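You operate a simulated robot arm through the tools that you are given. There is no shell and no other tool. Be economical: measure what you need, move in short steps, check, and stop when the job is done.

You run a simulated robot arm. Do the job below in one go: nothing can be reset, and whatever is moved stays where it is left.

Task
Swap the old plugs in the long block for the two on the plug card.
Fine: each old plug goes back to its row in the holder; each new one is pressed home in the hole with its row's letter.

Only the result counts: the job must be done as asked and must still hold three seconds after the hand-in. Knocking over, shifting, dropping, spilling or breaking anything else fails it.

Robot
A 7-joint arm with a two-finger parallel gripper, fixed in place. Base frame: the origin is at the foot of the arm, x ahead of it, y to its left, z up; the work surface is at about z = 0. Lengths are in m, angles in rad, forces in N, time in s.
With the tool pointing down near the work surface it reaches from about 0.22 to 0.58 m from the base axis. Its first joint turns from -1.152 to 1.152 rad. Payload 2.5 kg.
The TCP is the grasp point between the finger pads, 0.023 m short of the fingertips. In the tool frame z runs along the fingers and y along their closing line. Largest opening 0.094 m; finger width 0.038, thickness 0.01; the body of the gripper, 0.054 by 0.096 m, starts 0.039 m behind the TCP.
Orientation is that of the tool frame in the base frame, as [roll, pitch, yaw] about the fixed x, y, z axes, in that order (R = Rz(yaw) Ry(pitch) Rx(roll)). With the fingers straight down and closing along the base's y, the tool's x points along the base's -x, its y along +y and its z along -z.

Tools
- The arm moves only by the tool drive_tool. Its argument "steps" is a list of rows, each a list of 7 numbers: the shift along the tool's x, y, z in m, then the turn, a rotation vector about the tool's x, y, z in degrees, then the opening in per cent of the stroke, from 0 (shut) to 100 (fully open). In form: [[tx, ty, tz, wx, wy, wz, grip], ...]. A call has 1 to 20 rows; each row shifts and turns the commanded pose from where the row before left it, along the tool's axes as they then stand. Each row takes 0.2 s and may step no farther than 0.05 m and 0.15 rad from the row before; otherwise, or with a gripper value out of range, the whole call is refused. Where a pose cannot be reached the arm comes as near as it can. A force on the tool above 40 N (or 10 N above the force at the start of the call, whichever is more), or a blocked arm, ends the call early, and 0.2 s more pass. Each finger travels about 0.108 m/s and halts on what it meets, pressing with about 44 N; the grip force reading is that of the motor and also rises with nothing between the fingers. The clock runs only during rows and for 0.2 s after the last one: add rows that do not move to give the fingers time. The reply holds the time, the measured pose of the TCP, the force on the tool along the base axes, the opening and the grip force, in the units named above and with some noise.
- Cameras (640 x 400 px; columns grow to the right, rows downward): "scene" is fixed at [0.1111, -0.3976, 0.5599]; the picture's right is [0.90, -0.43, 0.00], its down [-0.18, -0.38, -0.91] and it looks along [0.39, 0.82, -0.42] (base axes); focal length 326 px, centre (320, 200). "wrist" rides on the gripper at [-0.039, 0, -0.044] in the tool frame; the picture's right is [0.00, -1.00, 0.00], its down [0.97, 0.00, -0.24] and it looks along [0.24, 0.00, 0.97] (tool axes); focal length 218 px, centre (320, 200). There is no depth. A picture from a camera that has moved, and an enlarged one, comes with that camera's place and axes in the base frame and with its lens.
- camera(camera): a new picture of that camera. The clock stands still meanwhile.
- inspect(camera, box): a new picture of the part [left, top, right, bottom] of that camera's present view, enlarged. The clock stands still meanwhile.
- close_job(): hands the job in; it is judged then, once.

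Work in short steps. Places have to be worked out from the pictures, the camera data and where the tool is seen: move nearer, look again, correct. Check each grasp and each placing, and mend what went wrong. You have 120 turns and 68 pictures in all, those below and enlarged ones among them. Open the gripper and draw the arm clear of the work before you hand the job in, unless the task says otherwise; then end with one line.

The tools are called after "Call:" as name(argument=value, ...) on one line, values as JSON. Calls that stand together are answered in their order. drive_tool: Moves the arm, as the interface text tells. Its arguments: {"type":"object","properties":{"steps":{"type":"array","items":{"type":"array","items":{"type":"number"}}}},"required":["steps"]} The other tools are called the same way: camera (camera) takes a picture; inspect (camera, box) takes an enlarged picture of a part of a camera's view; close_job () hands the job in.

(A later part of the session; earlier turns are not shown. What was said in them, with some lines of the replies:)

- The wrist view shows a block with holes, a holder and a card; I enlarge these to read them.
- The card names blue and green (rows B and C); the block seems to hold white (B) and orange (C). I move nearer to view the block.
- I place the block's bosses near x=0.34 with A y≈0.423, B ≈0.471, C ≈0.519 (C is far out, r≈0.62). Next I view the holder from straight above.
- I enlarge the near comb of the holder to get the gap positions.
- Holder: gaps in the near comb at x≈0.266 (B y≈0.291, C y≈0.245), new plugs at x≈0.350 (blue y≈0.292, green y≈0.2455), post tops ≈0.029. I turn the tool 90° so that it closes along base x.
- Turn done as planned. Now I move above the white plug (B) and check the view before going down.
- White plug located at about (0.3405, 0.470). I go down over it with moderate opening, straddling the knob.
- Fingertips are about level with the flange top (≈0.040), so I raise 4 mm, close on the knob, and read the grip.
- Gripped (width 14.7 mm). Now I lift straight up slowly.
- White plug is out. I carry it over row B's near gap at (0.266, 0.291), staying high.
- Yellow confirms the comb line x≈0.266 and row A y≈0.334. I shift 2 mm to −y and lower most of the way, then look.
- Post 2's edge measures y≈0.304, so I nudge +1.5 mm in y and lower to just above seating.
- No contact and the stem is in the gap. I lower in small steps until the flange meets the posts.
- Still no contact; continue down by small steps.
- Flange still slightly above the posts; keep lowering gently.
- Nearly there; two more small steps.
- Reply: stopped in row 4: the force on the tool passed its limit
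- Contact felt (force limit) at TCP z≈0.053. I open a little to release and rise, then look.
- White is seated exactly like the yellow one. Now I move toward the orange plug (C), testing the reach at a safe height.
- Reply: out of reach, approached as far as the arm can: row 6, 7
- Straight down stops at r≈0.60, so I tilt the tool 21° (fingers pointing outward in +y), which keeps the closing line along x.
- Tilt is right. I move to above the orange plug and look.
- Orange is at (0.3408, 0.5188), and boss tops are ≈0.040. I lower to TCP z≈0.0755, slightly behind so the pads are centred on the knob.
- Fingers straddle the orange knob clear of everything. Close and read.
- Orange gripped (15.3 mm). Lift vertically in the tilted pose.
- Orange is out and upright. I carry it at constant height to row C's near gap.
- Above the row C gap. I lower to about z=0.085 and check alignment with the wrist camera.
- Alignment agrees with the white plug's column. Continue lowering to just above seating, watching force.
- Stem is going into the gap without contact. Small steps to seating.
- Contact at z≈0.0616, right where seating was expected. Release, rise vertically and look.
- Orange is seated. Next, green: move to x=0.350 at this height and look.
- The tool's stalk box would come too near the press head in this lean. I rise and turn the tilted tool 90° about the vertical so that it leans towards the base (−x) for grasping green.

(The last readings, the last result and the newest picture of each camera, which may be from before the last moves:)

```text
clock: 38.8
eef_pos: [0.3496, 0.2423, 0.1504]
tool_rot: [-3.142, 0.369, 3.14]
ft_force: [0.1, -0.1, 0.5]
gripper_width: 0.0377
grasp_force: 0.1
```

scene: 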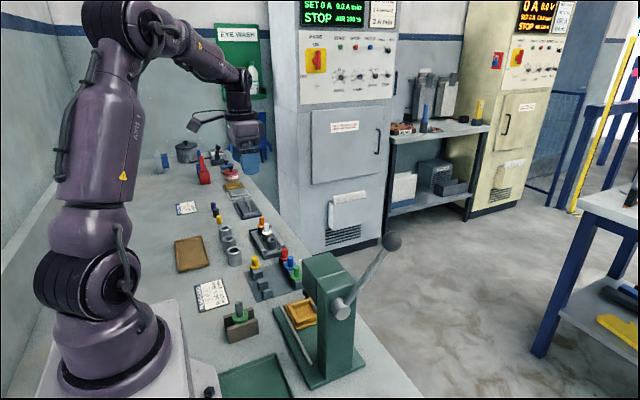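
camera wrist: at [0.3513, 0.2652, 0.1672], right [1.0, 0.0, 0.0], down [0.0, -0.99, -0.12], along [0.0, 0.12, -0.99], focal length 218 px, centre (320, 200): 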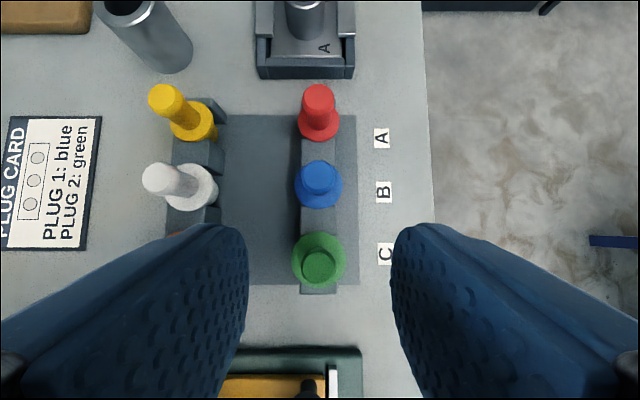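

Turn OK. I move to over green, lower to z≈0.11 and look.

Call:
drive_tool(steps=[[0.0167, 0.0037, 0.0365, 0, 0, 0, 40], [0, 0, 0, 0, 0, 0, 40]])

Call:
camera(camera="wrist")

Call:
inspect(camera="scene", box=[240, 200, 350, 310])

```text
clock: 39.4
eef_pos: [0.3482, 0.2461, 0.111]
tool_rot: [-3.14, 0.368, 3.14]
ft_force: [-0.1, -0.4, -0.4]
gripper_width: 0.0375
grasp_force: 0.1
```

```text
27 pictures are left
camera wrist: at [0.3701, 0.2471, 0.1669], right [0.0, -1.0, 0.0], down [-0.99, 0.0, -0.13], along [0.13, 0.0, -0.99], focal length 218 px, centre (320, 200)
```

wrist: 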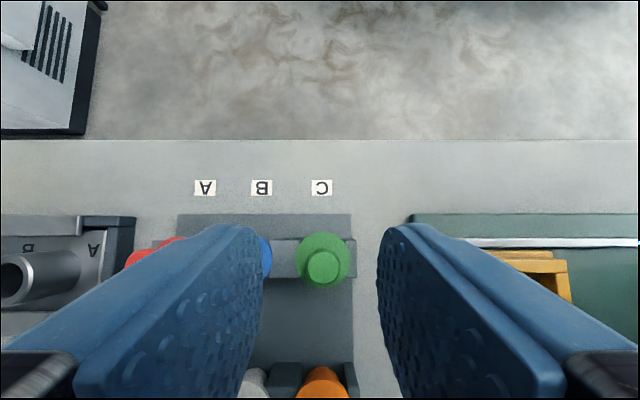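

```text
3.64 times, centred on (295, 255) of scene
camera zoom: at [0.1111, -0.3976, 0.5599], right [0.9, -0.43, 0.0], down [-0.18, -0.38, -0.91], along [0.39, 0.82, -0.42], focal length 1185 px, centre (411, 0)
```

zoom: 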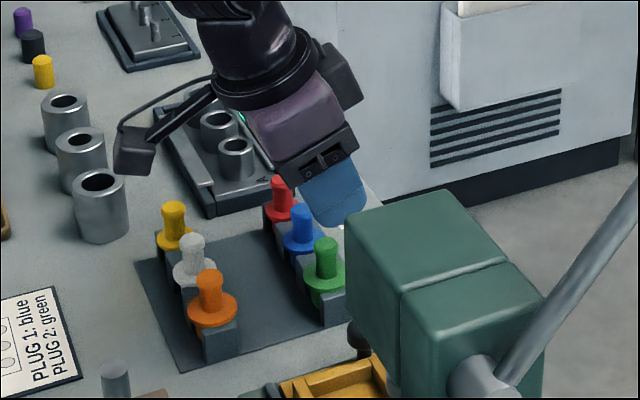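

Green is centred at y≈0.246, x≈0.351. Lower over it.

Call:
drive_tool(steps=[[0.0091, 0, 0.0222, 0, 0, 0, 38], [0.009, 0, 0.0222, 0, 0, 0, 38], [0, 0, 0, 0, 0, 0, 38]])

Call:
inspect(camera="scene", box=[260, 210, 330, 280])

Call:
camera(camera="wrist")

```text
clock: 40.2
eef_pos: [0.3478, 0.2474, 0.0632]
tool_rot: [-3.14, 0.368, 3.14]
ft_force: [-0.4, 0.8, 0.4]
gripper_width: 0.0359
grasp_force: 0.0
```

```text
5.71 times, centred on (295, 245) of scene
camera zoom: at [0.1111, -0.3976, 0.5599], right [0.9, -0.43, 0.0], down [-0.18, -0.38, -0.91], along [0.39, 0.82, -0.42], focal length 1862 px, centre (463, -57)
```

zoom: 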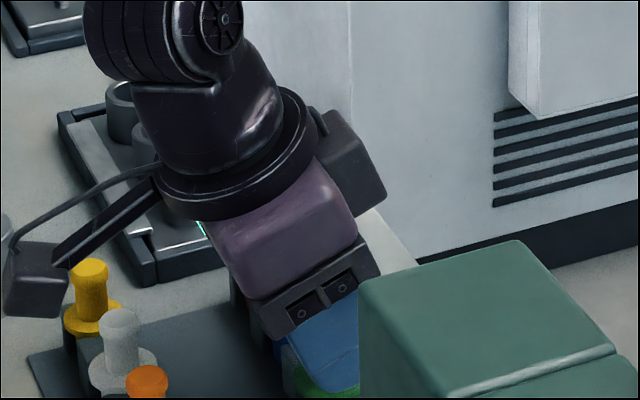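

```text
24 pictures are left
camera wrist: at [0.3684, 0.2472, 0.1186], right [0.0, -1.0, 0.0], down [-0.99, 0.0, -0.13], along [0.13, 0.0, -0.99], focal length 218 px, centre (320, 200)
```

wrist: 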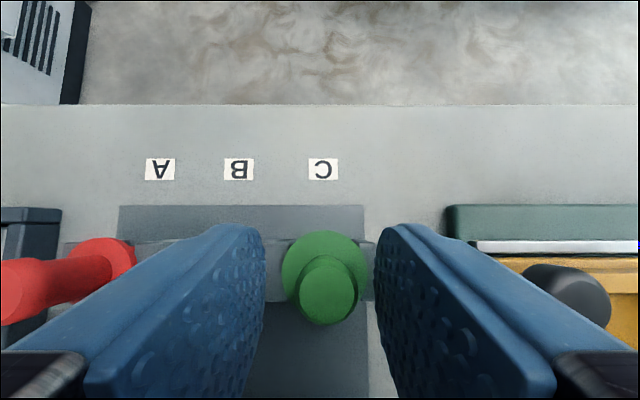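

Well centred; shift 1 mm and close.

Call:
drive_tool(steps=[[0.0004, -0.001, 0.001, 0, 0, 0, 38], [0, 0, 0, 0, 0, 0, 20], [0, 0, 0, 0, 0, 0, 10], [0, 0, 0, 0, 0, 0, 0], [0, 0, 0, 0, 0, 0, 0]])

```text
clock: 41.4
eef_pos: [0.3477, 0.2453, 0.0607]
tool_rot: [-3.139, 0.368, 3.141]
ft_force: [-0.6, -0.1, -0.3]
gripper_width: 0.0154
grasp_force: 43.6
```

Green gripped (15.4 mm). Lift vertically, then check.

Call:
drive_tool(steps=[[-0.0036, 0, -0.0093, 0, 0, 0, 0], [-0.0107, 0, -0.028, 0, 0, 0, 0], [-0.0107, 0, -0.028, 0, 0, 0, 0], [-0.0107, 0, -0.028, 0, 0, 0, 0], [0, 0, 0, 0, 0, 0, 0]])

Call:
drive_tool(steps=[[0, 0, 0, -2.69, 0, -7.0, 0], [0, 0, 0, -2.69, 0, -7.0, 0], [0, 0, 0, -2.69, 0, -7.0, 0], [0, 0, 0, -2.69, 0, -7.0, 0], [0, 0, 0, -2.69, 0, -7.0, 0], [0, 0, 0, -2.69, 0, -7.0, 0], [0, 0, 0, -2.69, 0, -7.0, 0], [0, 0, 0, -2.69, 0, -7.0, 0], [0, 0, 0, -2.69, 0, -7.0, 0], [0, 0, 0, -2.69, 0, -7.0, 0], [0, 0, 0, -2.69, 0, -7.0, 0], [0, 0, 0, -2.69, 0, -7.0, 0], [0, 0, 0, 0, 0, 0, 0]])

Call:
inspect(camera="scene", box=[240, 180, 350, 290])

```text
clock: 42.6
eef_pos: [0.346, 0.2457, 0.1618]
tool_rot: [-3.141, 0.368, -3.141]
ft_force: [-0.1, -0.2, -1.4]
gripper_width: 0.0152
grasp_force: 44.1
```

```text
clock: 45.4
eef_pos: [0.3469, 0.2444, 0.1617]
tool_rot: [-3.14, 0.365, -1.567]
ft_force: [0.3, -0.2, -0.3]
gripper_width: 0.0152
grasp_force: 44.1
```

```text
3.64 times, centred on (295, 235) of scene
camera zoom: at [0.1111, -0.3976, 0.5599], right [0.9, -0.43, 0.0], down [-0.18, -0.38, -0.91], along [0.39, 0.82, -0.42], focal length 1185 px, centre (411, 73)
```

zoom: 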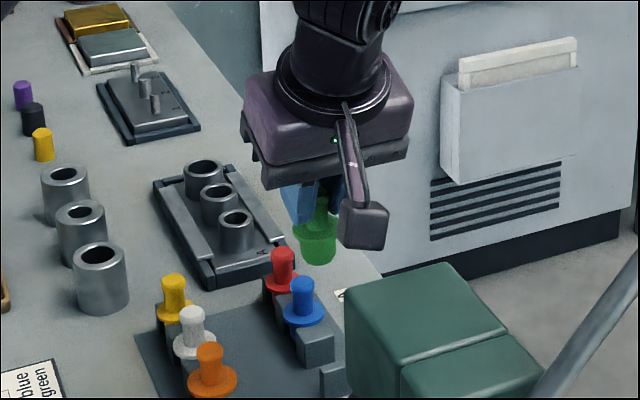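

Green held upright. Carry to above hole C at the same height, then lower to z≈0.11.

Call:
drive_tool(steps=[[-0.0421, 0.001, 0.01615, 0, 0, 0, 0], [-0.0421, 0.001, 0.01615, 0, 0, 0, 0], [-0.0421, 0.001, 0.01615, 0, 0, 0, 0], [-0.0421, 0.001, 0.01615, 0, 0, 0, 0], [-0.0421, 0.001, 0.01615, 0, 0, 0, 0], [-0.0421, 0.001, 0.01615, 0, 0, 0, 0], [0.009, 0, 0.0234, 0, 0, 0, 0], [0.009, 0, 0.0234, 0, 0, 0, 0], [0, 0, 0, 0, 0, 0, 0]])

Call:
inspect(camera="scene", box=[220, 170, 300, 240])

Call:
camera(camera="wrist")

```text
clock: 47.4
eef_pos: [0.3408, 0.5157, 0.1106]
tool_rot: [-3.139, 0.365, -1.572]
ft_force: [0.1, -0.1, -0.6]
gripper_width: 0.0154
grasp_force: 44.0
```

```text
5.71 times, centred on (260, 205) of scene
camera zoom: at [0.1111, -0.3976, 0.5599], right [0.9, -0.43, 0.0], down [-0.18, -0.38, -0.91], along [0.39, 0.82, -0.42], focal length 1862 px, centre (663, 171)
```

zoom: 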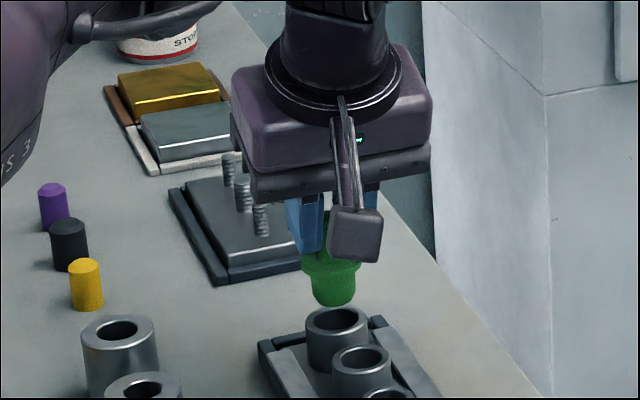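

```text
21 pictures are left
camera wrist: at [0.3413, 0.5366, 0.1665], right [1.0, 0.0, 0.0], down [0.0, -0.99, -0.12], along [0.0, 0.12, -0.99], focal length 218 px, centre (320, 200)
```

wrist: 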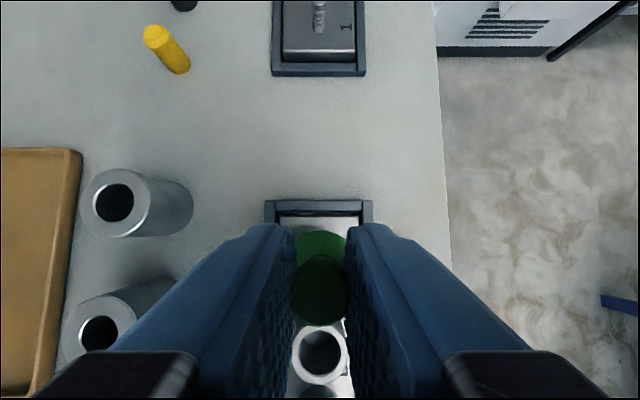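

I enlarge the scene view to check the plug's alignment over hole C.

Call:
inspect(camera="scene", box=[255, 200, 295, 225])

```text
16.00 times, centred on (275, 212) of scene
camera zoom: at [0.1111, -0.3976, 0.5599], right [0.9, -0.43, 0.0], down [-0.18, -0.38, -0.91], along [0.39, 0.82, -0.42], focal length 5214 px, centre (1040, 0)
```

zoom: 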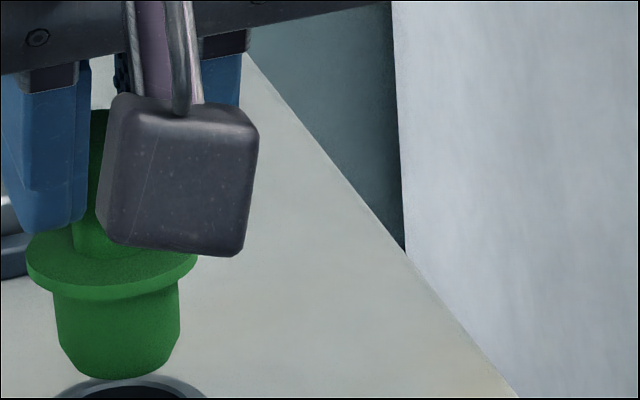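

Call:
inspect(camera="scene", box=[250, 208, 290, 233])

```text
16.00 times, centred on (270, 220) of scene
camera zoom: at [0.1111, -0.3976, 0.5599], right [0.9, -0.43, 0.0], down [-0.18, -0.38, -0.91], along [0.39, 0.82, -0.42], focal length 5214 px, centre (1120, -128)
```

zoom: 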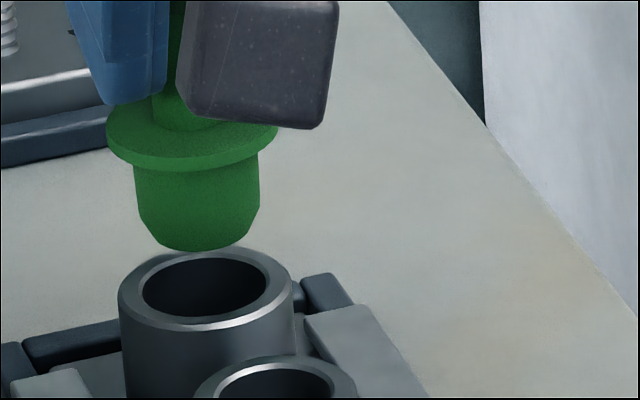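

Plug and hole C agree within about half a millimetre, and the stem has a lead-in chamfer. Start inserting in small vertical steps.

Call:
drive_tool(steps=[[0.0029, 0.0003, 0.0075, 0, 0, 0, 0], [0.0014, 0, 0.0037, 0, 0, 0, 0], [0.0014, 0, 0.0037, 0, 0, 0, 0], [0.0007, 0, 0.0019, 0, 0, 0, 0], [0, 0, 0, 0, 0, 0, 0]])

```text
clock: 48.6
eef_pos: [0.3405, 0.5156, 0.0928]
tool_rot: [-3.14, 0.363, -1.571]
ft_force: [0.0, -0.2, 0.4]
gripper_width: 0.0154
grasp_force: 44.3
```

Call:
drive_tool(steps=[[0.0007, 0, 0.0019, 0, 0, 0, 0], [0.0007, 0, 0.0019, 0, 0, 0, 0], [0.0007, 0, 0.0019, 0, 0, 0, 0], [0, 0, 0, 0, 0, 0, 0]])

Call:
inspect(camera="scene", box=[250, 208, 290, 233])

```text
clock: 49.6
eef_pos: [0.3404, 0.515, 0.087]
tool_rot: [-3.139, 0.365, -1.571]
ft_force: [0.1, -0.8, 0.5]
gripper_width: 0.015
grasp_force: 44.0
```

```text
16.00 times, centred on (270, 220) of scene
camera zoom: at [0.1111, -0.3976, 0.5599], right [0.9, -0.43, 0.0], down [-0.18, -0.38, -0.91], along [0.39, 0.82, -0.42], focal length 5214 px, centre (1120, -128)
```

zoom: 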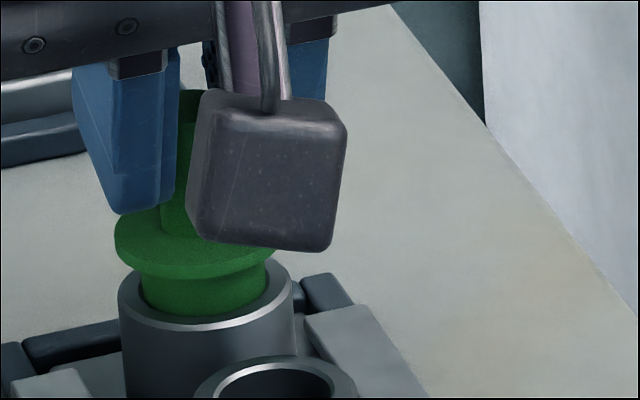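

Stem is in the hole with no force. Continue down.

Call:
drive_tool(steps=[[0.0007, 0, 0.0019, 0, 0, 0, 0], [0.0007, 0, 0.0019, 0, 0, 0, 0], [0.0007, 0, 0.0019, 0, 0, 0, 0], [0.0007, 0, 0.0019, 0, 0, 0, 0], [0, 0, 0, 0, 0, 0, 0]])

```text
clock: 50.8
eef_pos: [0.3417, 0.5163, 0.0792]
tool_rot: [-3.141, 0.368, -1.57]
ft_force: [-3.5, -5.9, 11.8]
gripper_width: 0.0151
grasp_force: 44.1
```

Resistance builds (≈12 N up) close to the end. Press further in 1 mm steps.

Call:
drive_tool(steps=[[0.0004, 0, 0.0009, 0, 0, 0, 0], [0.0004, 0, 0.0009, 0, 0, 0, 0], [0, 0, 0, 0, 0, 0, 0]])

Call:
inspect(camera="scene", box=[250, 208, 290, 233])

```text
clock: 51.6
eef_pos: [0.3404, 0.5152, 0.0781]
tool_rot: [-3.141, 0.366, -1.569]
ft_force: [-1.0, -1.8, 6.1]
gripper_width: 0.0153
grasp_force: 43.9
```

```text
16.00 times, centred on (270, 220) of scene
camera zoom: at [0.1111, -0.3976, 0.5599], right [0.9, -0.43, 0.0], down [-0.18, -0.38, -0.91], along [0.39, 0.82, -0.42], focal length 5214 px, centre (1120, -128)
```

zoom: 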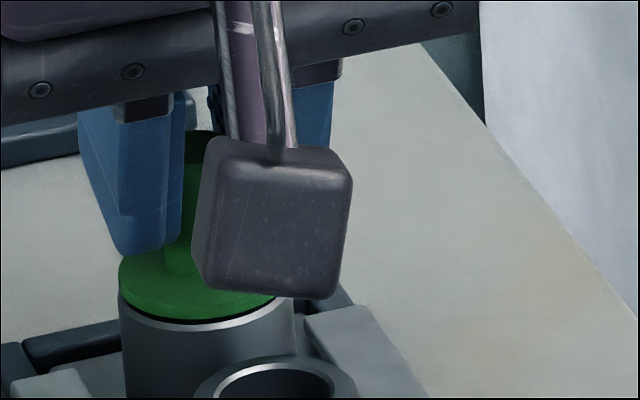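

A small dark gap remains below the flange. Press on.

Call:
drive_tool(steps=[[0.0004, 0, 0.0009, 0, 0, 0, 0], [0.0004, 0, 0.0009, 0, 0, 0, 0], [0.0004, 0, 0.0009, 0, 0, 0, 0], [0, 0, 0, 0, 0, 0, 0]])

```text
clock: 52.6
eef_pos: [0.3418, 0.5162, 0.0757]
tool_rot: [-3.137, 0.368, -1.57]
ft_force: [-6.2, -10.2, 24.0]
gripper_width: 0.0152
grasp_force: 43.6
```

Call:
drive_tool(steps=[[0.0004, 0, 0.0009, 0, 0, 0, 0], [0.0004, 0, 0.0009, 0, 0, 0, 0], [0, 0, 0, 0, 0, 0, 0]])

Call:
inspect(camera="scene", box=[250, 208, 290, 233])

```text
clock: 53.2
eef_pos: [0.341, 0.5148, 0.0755]
tool_rot: [-3.14, 0.367, -1.571]
ft_force: [-2.8, -4.6, 5.4]
gripper_width: 0.0151
grasp_force: 44.4
stopped in row 3: the force on the tool passed its limit (the readings are from after the stop); the commanded pose is now the measured one
```

```text
16.00 times, centred on (270, 220) of scene
camera zoom: at [0.1111, -0.3976, 0.5599], right [0.9, -0.43, 0.0], down [-0.18, -0.38, -0.91], along [0.39, 0.82, -0.42], focal length 5214 px, centre (1120, -128)
```

zoom: 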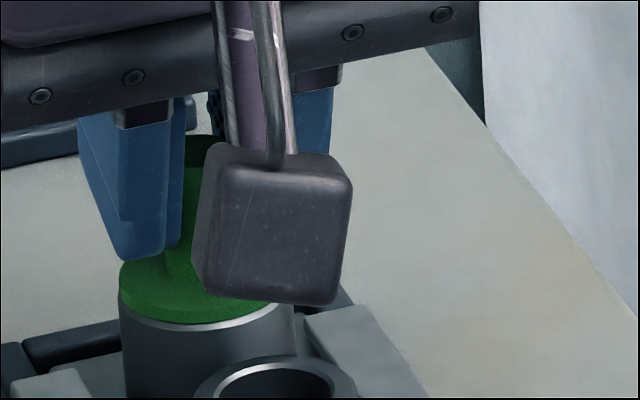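

Flange is now flush with the boss, and the force limit was reached: home. Release and rise vertically.

Call:
drive_tool(steps=[[0, 0, -0.0003, 0, 0, 0, 10], [0, 0, 0, 0, 0, 0, 30], [0, 0, 0, 0, 0, 0, 45], [-0.0072, 0, -0.0187, 0, 0, 0, 45], [-0.0107, 0, -0.028, 0, 0, 0, 45], [-0.0072, 0, -0.0187, 0, 0, 0, 45], [0, 0, 0, 0, 0, 0, 45]])

Call:
inspect(camera="scene", box=[250, 195, 290, 230])

```text
clock: 54.8
eef_pos: [0.3408, 0.5148, 0.1457]
tool_rot: [-3.138, 0.366, -1.57]
ft_force: [-0.4, 0.4, 0.4]
gripper_width: 0.0424
grasp_force: 0.1
```

```text
11.43 times, centred on (270, 212) of scene
camera zoom: at [0.1111, -0.3976, 0.5599], right [0.9, -0.43, 0.0], down [-0.18, -0.38, -0.91], along [0.39, 0.82, -0.42], focal length 3724 px, centre (891, 57)
```

zoom: 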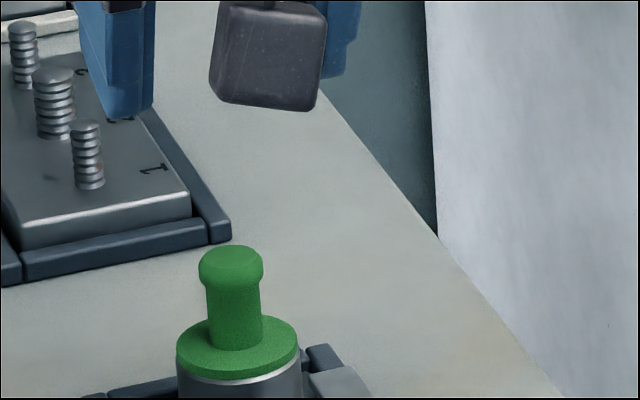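

Green is home. Next I back off, straighten the tool and go above the blue plug (0.351, 0.292).

Call:
drive_tool(steps=[[0.0374, 0, -0.0143, 0, 0, 0, 50], [0, 0, 0, 0, 7, 0, 50], [0, 0, 0, 0, 7, 0, 50], [0, 0, 0, 0, 7, 0, 50], [0.0457, -0.0025, 0, 0, 0, 0, 50], [0.0457, -0.0025, 0, 0, 0, 0, 50], [0.0457, -0.0025, 0, 0, 0, 0, 50], [0.0457, -0.0025, 0, 0, 0, 0, 50], [0, 0, 0.03, 0, 0, 0, 50], [0, 0, 0, 0, 0, 0, 50]])

Call:
camera(camera="wrist")

Call:
inspect(camera="scene", box=[240, 190, 350, 300])

```text
clock: 57.0
eef_pos: [0.3511, 0.2921, 0.1148]
tool_rot: [-3.137, 0.001, -1.571]
ft_force: [-1.0, -0.1, 0.3]
gripper_width: 0.047
grasp_force: 0.0
```

```text
14 pictures are left
camera wrist: at [0.3512, 0.3311, 0.1591], right [1.0, 0.0, 0.0], down [0.0, -0.97, 0.24], along [0.0, -0.24, -0.97], focal length 218 px, centre (320, 200)
```

wrist: 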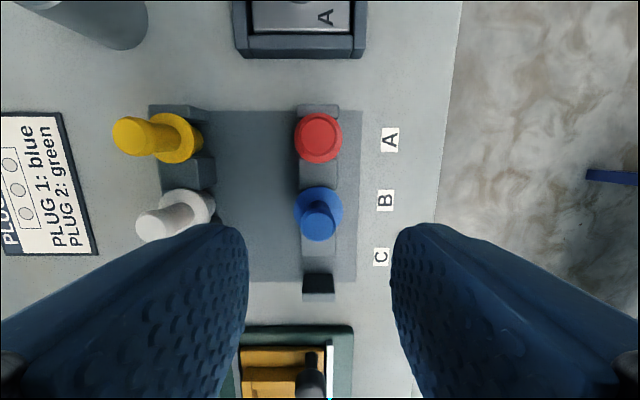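

```text
3.64 times, centred on (295, 245) of scene
camera zoom: at [0.1111, -0.3976, 0.5599], right [0.9, -0.43, 0.0], down [-0.18, -0.38, -0.91], along [0.39, 0.82, -0.42], focal length 1185 px, centre (411, 36)
```

zoom: 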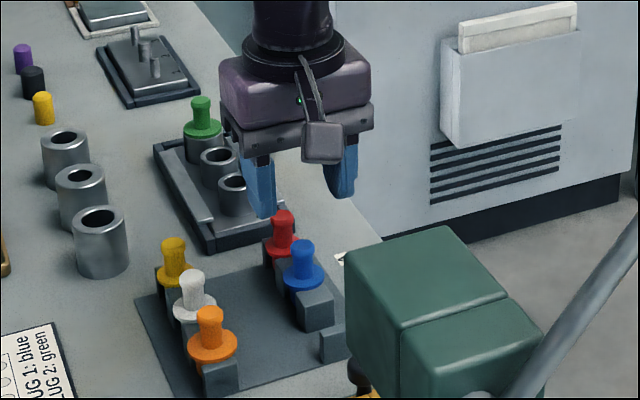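

Blue lies at (0.3507, 0.292), under the tool. Lower to z≈0.055.

Call:
drive_tool(steps=[[0, 0, 0.02, 0, 0, 0, 48], [0, 0, 0.02, 0, 0, 0, 48], [0, 0, 0.01, 0, 0, 0, 48], [0, 0, 0.008, 0, 0, 0, 48], [0, 0, 0, 0, 0, 0, 48]])

Call:
camera(camera="wrist")

```text
clock: 58.2
eef_pos: [0.3515, 0.2919, 0.0572]
tool_rot: [-3.137, 0.002, -1.572]
ft_force: [0.6, -0.6, -0.8]
gripper_width: 0.0451
grasp_force: 0.0
```

```text
12 pictures are left
camera wrist: at [0.352, 0.3315, 0.1018], right [1.0, 0.0, 0.0], down [0.0, -0.97, 0.24], along [0.0, -0.24, -0.97], focal length 218 px, centre (320, 200)
```

wrist: 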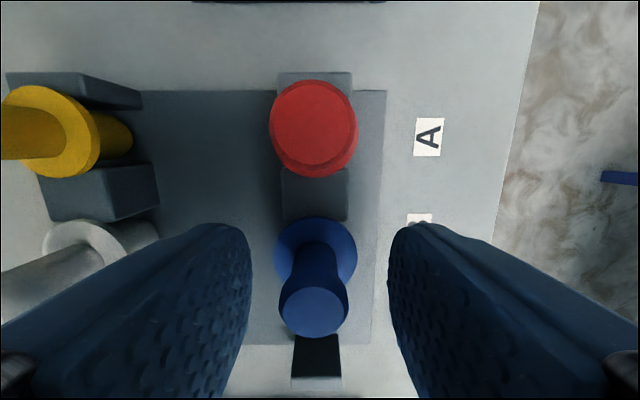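

Centred within 1 mm. Small correction, 2 mm lower, then close.

Call:
drive_tool(steps=[[0, 0.001, 0.002, 0, 0, 0, 48], [0, 0, 0, 0, 0, 0, 25], [0, 0, 0, 0, 0, 0, 10], [0, 0, 0, 0, 0, 0, 0], [0, 0, 0, 0, 0, 0, 0]])

```text
clock: 59.4
eef_pos: [0.3501, 0.2925, 0.0555]
tool_rot: [-3.14, 0.001, -1.571]
ft_force: [0.1, 1.3, -0.4]
gripper_width: 0.0149
grasp_force: 44.2
```

Blue gripped (14.9 mm). Lift and carry to above hole B.

Call:
drive_tool(steps=[[0, 0, -0.01, 0, 0, 0, 0], [0, 0, -0.04, 0, 0, 0, 0], [0, 0, -0.04, 0, 0, 0, 0], [-0.0445, 0.0024, 0, 0, 0, 0, 0], [-0.0445, 0.0024, 0, 0, 0, 0, 0], [-0.0445, 0.0024, 0, 0, 0, 0, 0], [-0.0445, 0.0024, 0, 0, 0, 0, 0], [0, 0, 0.04, 0, 0, 0, 0], [0, 0, 0.01, 0, 0, 0, 0], [0, 0, 0, 0, 0, 0, 0]])

Call:
inspect(camera="scene", box=[255, 210, 295, 240])

Call:
camera(camera="wrist")

```text
clock: 61.6
eef_pos: [0.3403, 0.4709, 0.0951]
tool_rot: [-3.139, 0.0, -1.571]
ft_force: [0.1, -0.1, -0.5]
gripper_width: 0.0145
grasp_force: 43.8
```

```text
13.33 times, centred on (275, 225) of scene
camera zoom: at [0.1111, -0.3976, 0.5599], right [0.9, -0.43, 0.0], down [-0.18, -0.38, -0.91], along [0.39, 0.82, -0.42], focal length 4345 px, centre (920, -133)
```

zoom: 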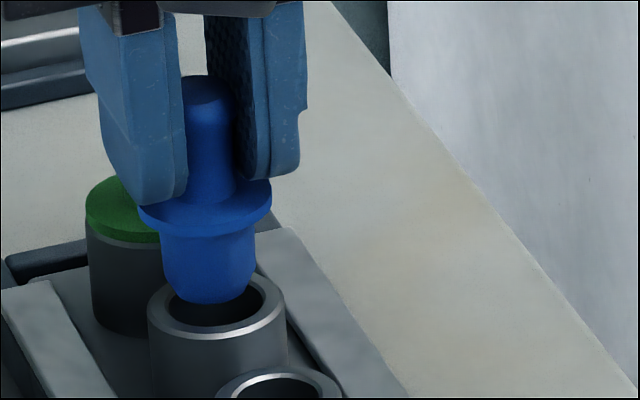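

```text
10 pictures are left
camera wrist: at [0.3406, 0.5107, 0.1396], right [1.0, 0.0, 0.0], down [0.0, -0.97, 0.24], along [0.0, -0.24, -0.97], focal length 218 px, centre (320, 200)
```

wrist: 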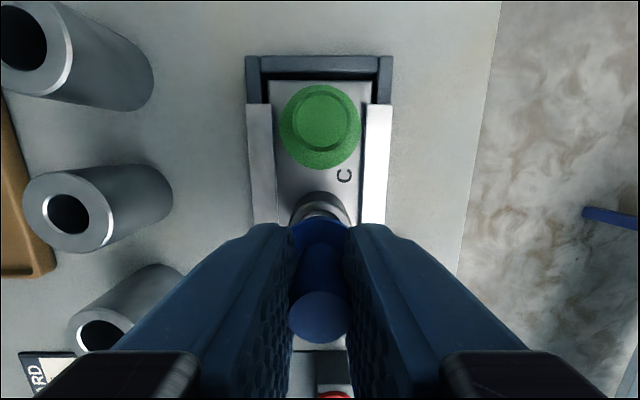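

Scene view suggests the plug sits ~1 mm left of the hole; I enlarge the wrist view to check the y direction.

Call:
inspect(camera="wrist", box=[280, 180, 360, 240])

```text
6.67 times, centred on (320, 210) of wrist
camera zoom: at [0.3406, 0.5107, 0.1396], right [1.0, 0.0, 0.0], down [0.0, -0.97, 0.24], along [0.0, -0.24, -0.97], focal length 1455 px, centre (320, 133)
```

zoom: 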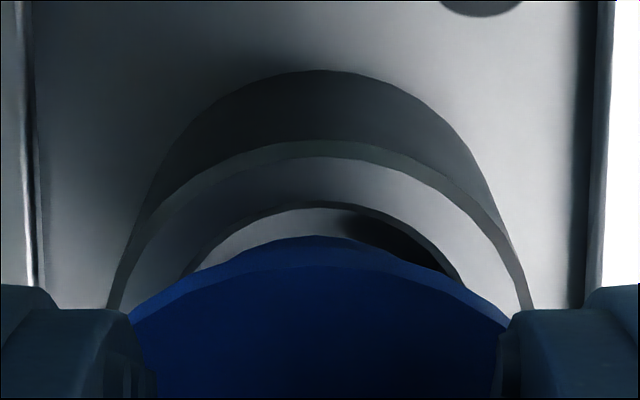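

Hole B is at y≈0.469, the plug at ≈0.470; both views call for (+0.7, −1.0) mm. Apply this and start inserting.

Call:
drive_tool(steps=[[0.001, -0.0007, 0, 0, 0, 0, 0], [0, 0, 0.002, 0, 0, 0, 0], [0, 0, 0.002, 0, 0, 0, 0], [0, 0, 0.002, 0, 0, 0, 0], [0, 0, 0.002, 0, 0, 0, 0], [0, 0, 0, 0, 0, 0, 0]])

Call:
inspect(camera="scene", box=[255, 210, 295, 240])

```text
clock: 63.0
eef_pos: [0.341, 0.47, 0.0872]
tool_rot: [-3.138, 0.003, -1.572]
ft_force: [-0.8, 0.2, 0.2]
gripper_width: 0.0146
grasp_force: 44.0
```

```text
13.33 times, centred on (275, 225) of scene
camera zoom: at [0.1111, -0.3976, 0.5599], right [0.9, -0.43, 0.0], down [-0.18, -0.38, -0.91], along [0.39, 0.82, -0.42], focal length 4345 px, centre (920, -133)
```

zoom: 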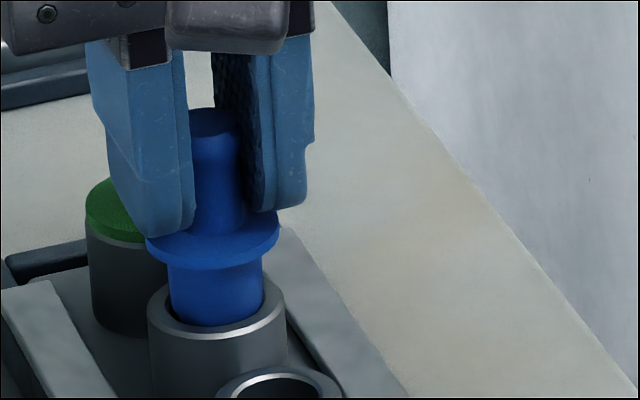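

Stem is entering, free of force. Continue down.

Call:
drive_tool(steps=[[0, 0, 0.002, 0, 0, 0, 0], [0, 0, 0.002, 0, 0, 0, 0], [0, 0, 0.002, 0, 0, 0, 0], [0, 0, 0.002, 0, 0, 0, 0], [0, 0, 0, 0, 0, 0, 0]])

```text
clock: 64.2
eef_pos: [0.3418, 0.4695, 0.0807]
tool_rot: [-3.14, 0.001, -1.571]
ft_force: [-1.9, 3.5, 0.8]
gripper_width: 0.015
grasp_force: 43.9
```

Call:
drive_tool(steps=[[0, 0, 0.002, 0, 0, 0, 0], [0, 0, 0.002, 0, 0, 0, 0], [0, 0, 0.002, 0, 0, 0, 0], [0, 0, 0.001, 0, 0, 0, 0], [0, 0, 0, 0, 0, 0, 0]])

Call:
inspect(camera="scene", box=[255, 210, 295, 240])

```text
clock: 65.4
eef_pos: [0.341, 0.4693, 0.0732]
tool_rot: [-3.136, 0.001, -1.571]
ft_force: [-1.4, 4.4, 2.9]
gripper_width: 0.0146
grasp_force: 44.4
```

```text
13.33 times, centred on (275, 225) of scene
camera zoom: at [0.1111, -0.3976, 0.5599], right [0.9, -0.43, 0.0], down [-0.18, -0.38, -0.91], along [0.39, 0.82, -0.42], focal length 4345 px, centre (920, -133)
```

zoom: 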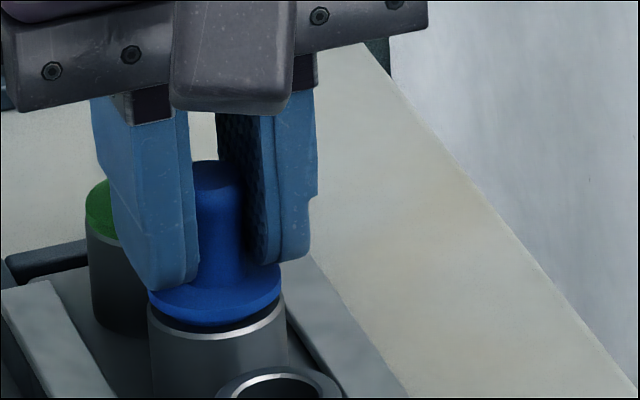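

A gap of ~2 mm remains. Press home in small steps.

Call:
drive_tool(steps=[[0, 0, 0.001, 0, 0, 0, 0], [0, 0, 0.001, 0, 0, 0, 0], [0, 0, 0.001, 0, 0, 0, 0], [0, 0, 0.001, 0, 0, 0, 0], [0, 0, 0.001, 0, 0, 0, 0], [0, 0, 0, 0, 0, 0, 0]])

```text
clock: 66.8
eef_pos: [0.3412, 0.4704, 0.0677]
tool_rot: [-3.14, 0.003, -1.571]
ft_force: [-8.3, -6.6, 25.3]
gripper_width: 0.0149
grasp_force: 44.2
```

Call:
drive_tool(steps=[[0, 0, 0.001, 0, 0, 0, 0], [0, 0, 0.001, 0, 0, 0, 0], [0, 0, 0, 0, 0, 0, 0]])

Call:
inspect(camera="scene", box=[255, 210, 295, 240])

```text
clock: 67.5
eef_pos: [0.3405, 0.4709, 0.0698]
tool_rot: [-3.138, 0.005, -1.573]
ft_force: [-2.6, -3.3, 5.0]
gripper_width: 0.0148
grasp_force: 44.4
stopped in row 3: the force on the tool passed its limit (the readings are from after the stop); the commanded pose is now the measured one
```

```text
13.33 times, centred on (275, 225) of scene
camera zoom: at [0.1111, -0.3976, 0.5599], right [0.9, -0.43, 0.0], down [-0.18, -0.38, -0.91], along [0.39, 0.82, -0.42], focal length 4345 px, centre (920, -133)
```

zoom: 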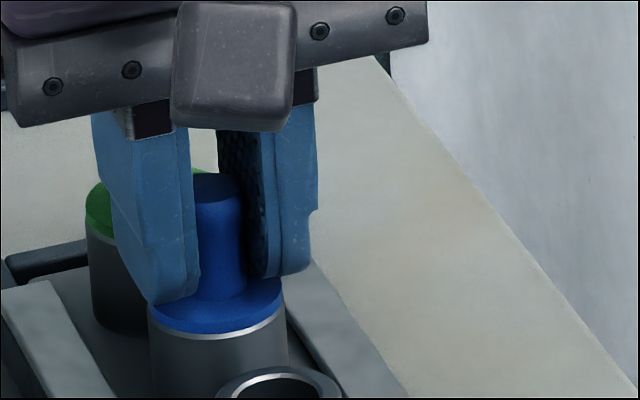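

Blue flange is flush and the force limit was reached. Release and rise clear.

Call:
drive_tool(steps=[[0, 0, -0.0003, 0, 0, 0, 10], [0, 0, 0, 0, 0, 0, 30], [0, 0, 0, 0, 0, 0, 45], [0, 0, -0.02, 0, 0, 0, 45], [0, 0, -0.04, 0, 0, 0, 45], [0, 0, -0.05, 0, 0, 0, 45], [0.03, 0.03, -0.02, 0, 0, 0, 60], [0, 0.04, 0, 0, 0, 0, 60], [0, 0, 0, 0, 0, 0, 60]])

Call:
inspect(camera="scene", box=[250, 195, 300, 235])

Call:
inspect(camera="scene", box=[180, 180, 340, 340])

Call:
camera(camera="wrist")

```text
clock: 69.5
eef_pos: [0.2705, 0.4427, 0.2006]
tool_rot: [-3.137, 0.002, -1.573]
ft_force: [0.7, 0.1, -0.9]
gripper_width: 0.0562
grasp_force: 0.0
```

```text
10.00 times, centred on (275, 215) of scene
camera zoom: at [0.1111, -0.3976, 0.5599], right [0.9, -0.43, 0.0], down [-0.18, -0.38, -0.91], along [0.39, 0.82, -0.42], focal length 3259 px, centre (770, 50)
```

zoom: 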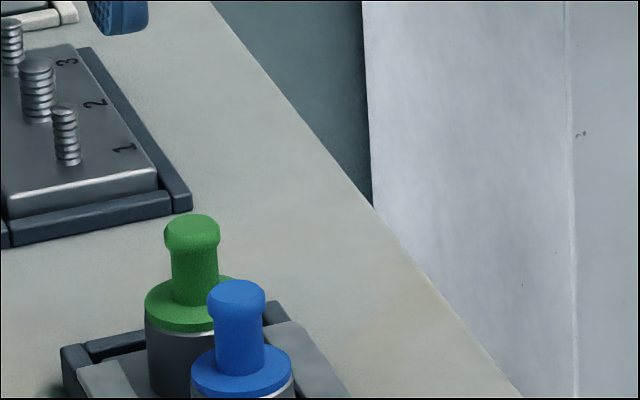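

```text
2.50 times, centred on (260, 260) of scene
camera zoom: at [0.1111, -0.3976, 0.5599], right [0.9, -0.43, 0.0], down [-0.18, -0.38, -0.91], along [0.39, 0.82, -0.42], focal length 815 px, centre (470, 50)
```

zoom: 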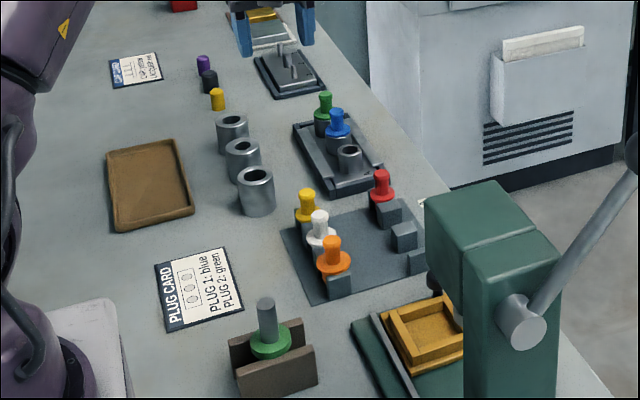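

```text
3 pictures are left
camera wrist: at [0.2712, 0.4813, 0.2453], right [1.0, 0.0, 0.0], down [0.0, -0.97, 0.24], along [0.0, -0.24, -0.97], focal length 218 px, centre (320, 200)
```

wrist: 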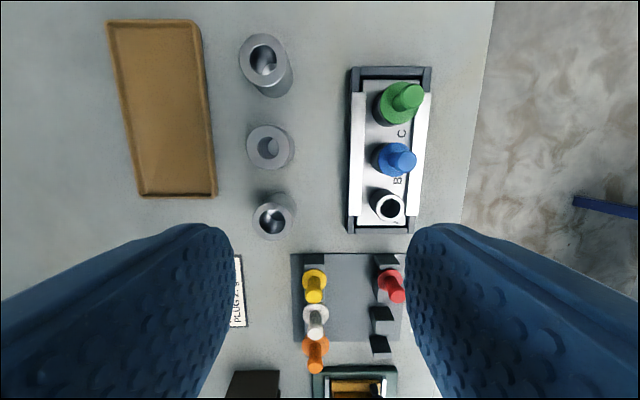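

All four plugs are where they belong: green home in C, blue home in B, and white and orange seated in rows B and C of the holder. The arm is clear and the gripper open, so I hand in.

Call:
close_job()

```text
The job is handed in.
```

The swap is done and handed in: blue is pressed home in hole B and green in hole C, with the old white and orange plugs back in holder rows B and C, and the last pictures show nothing else moved.
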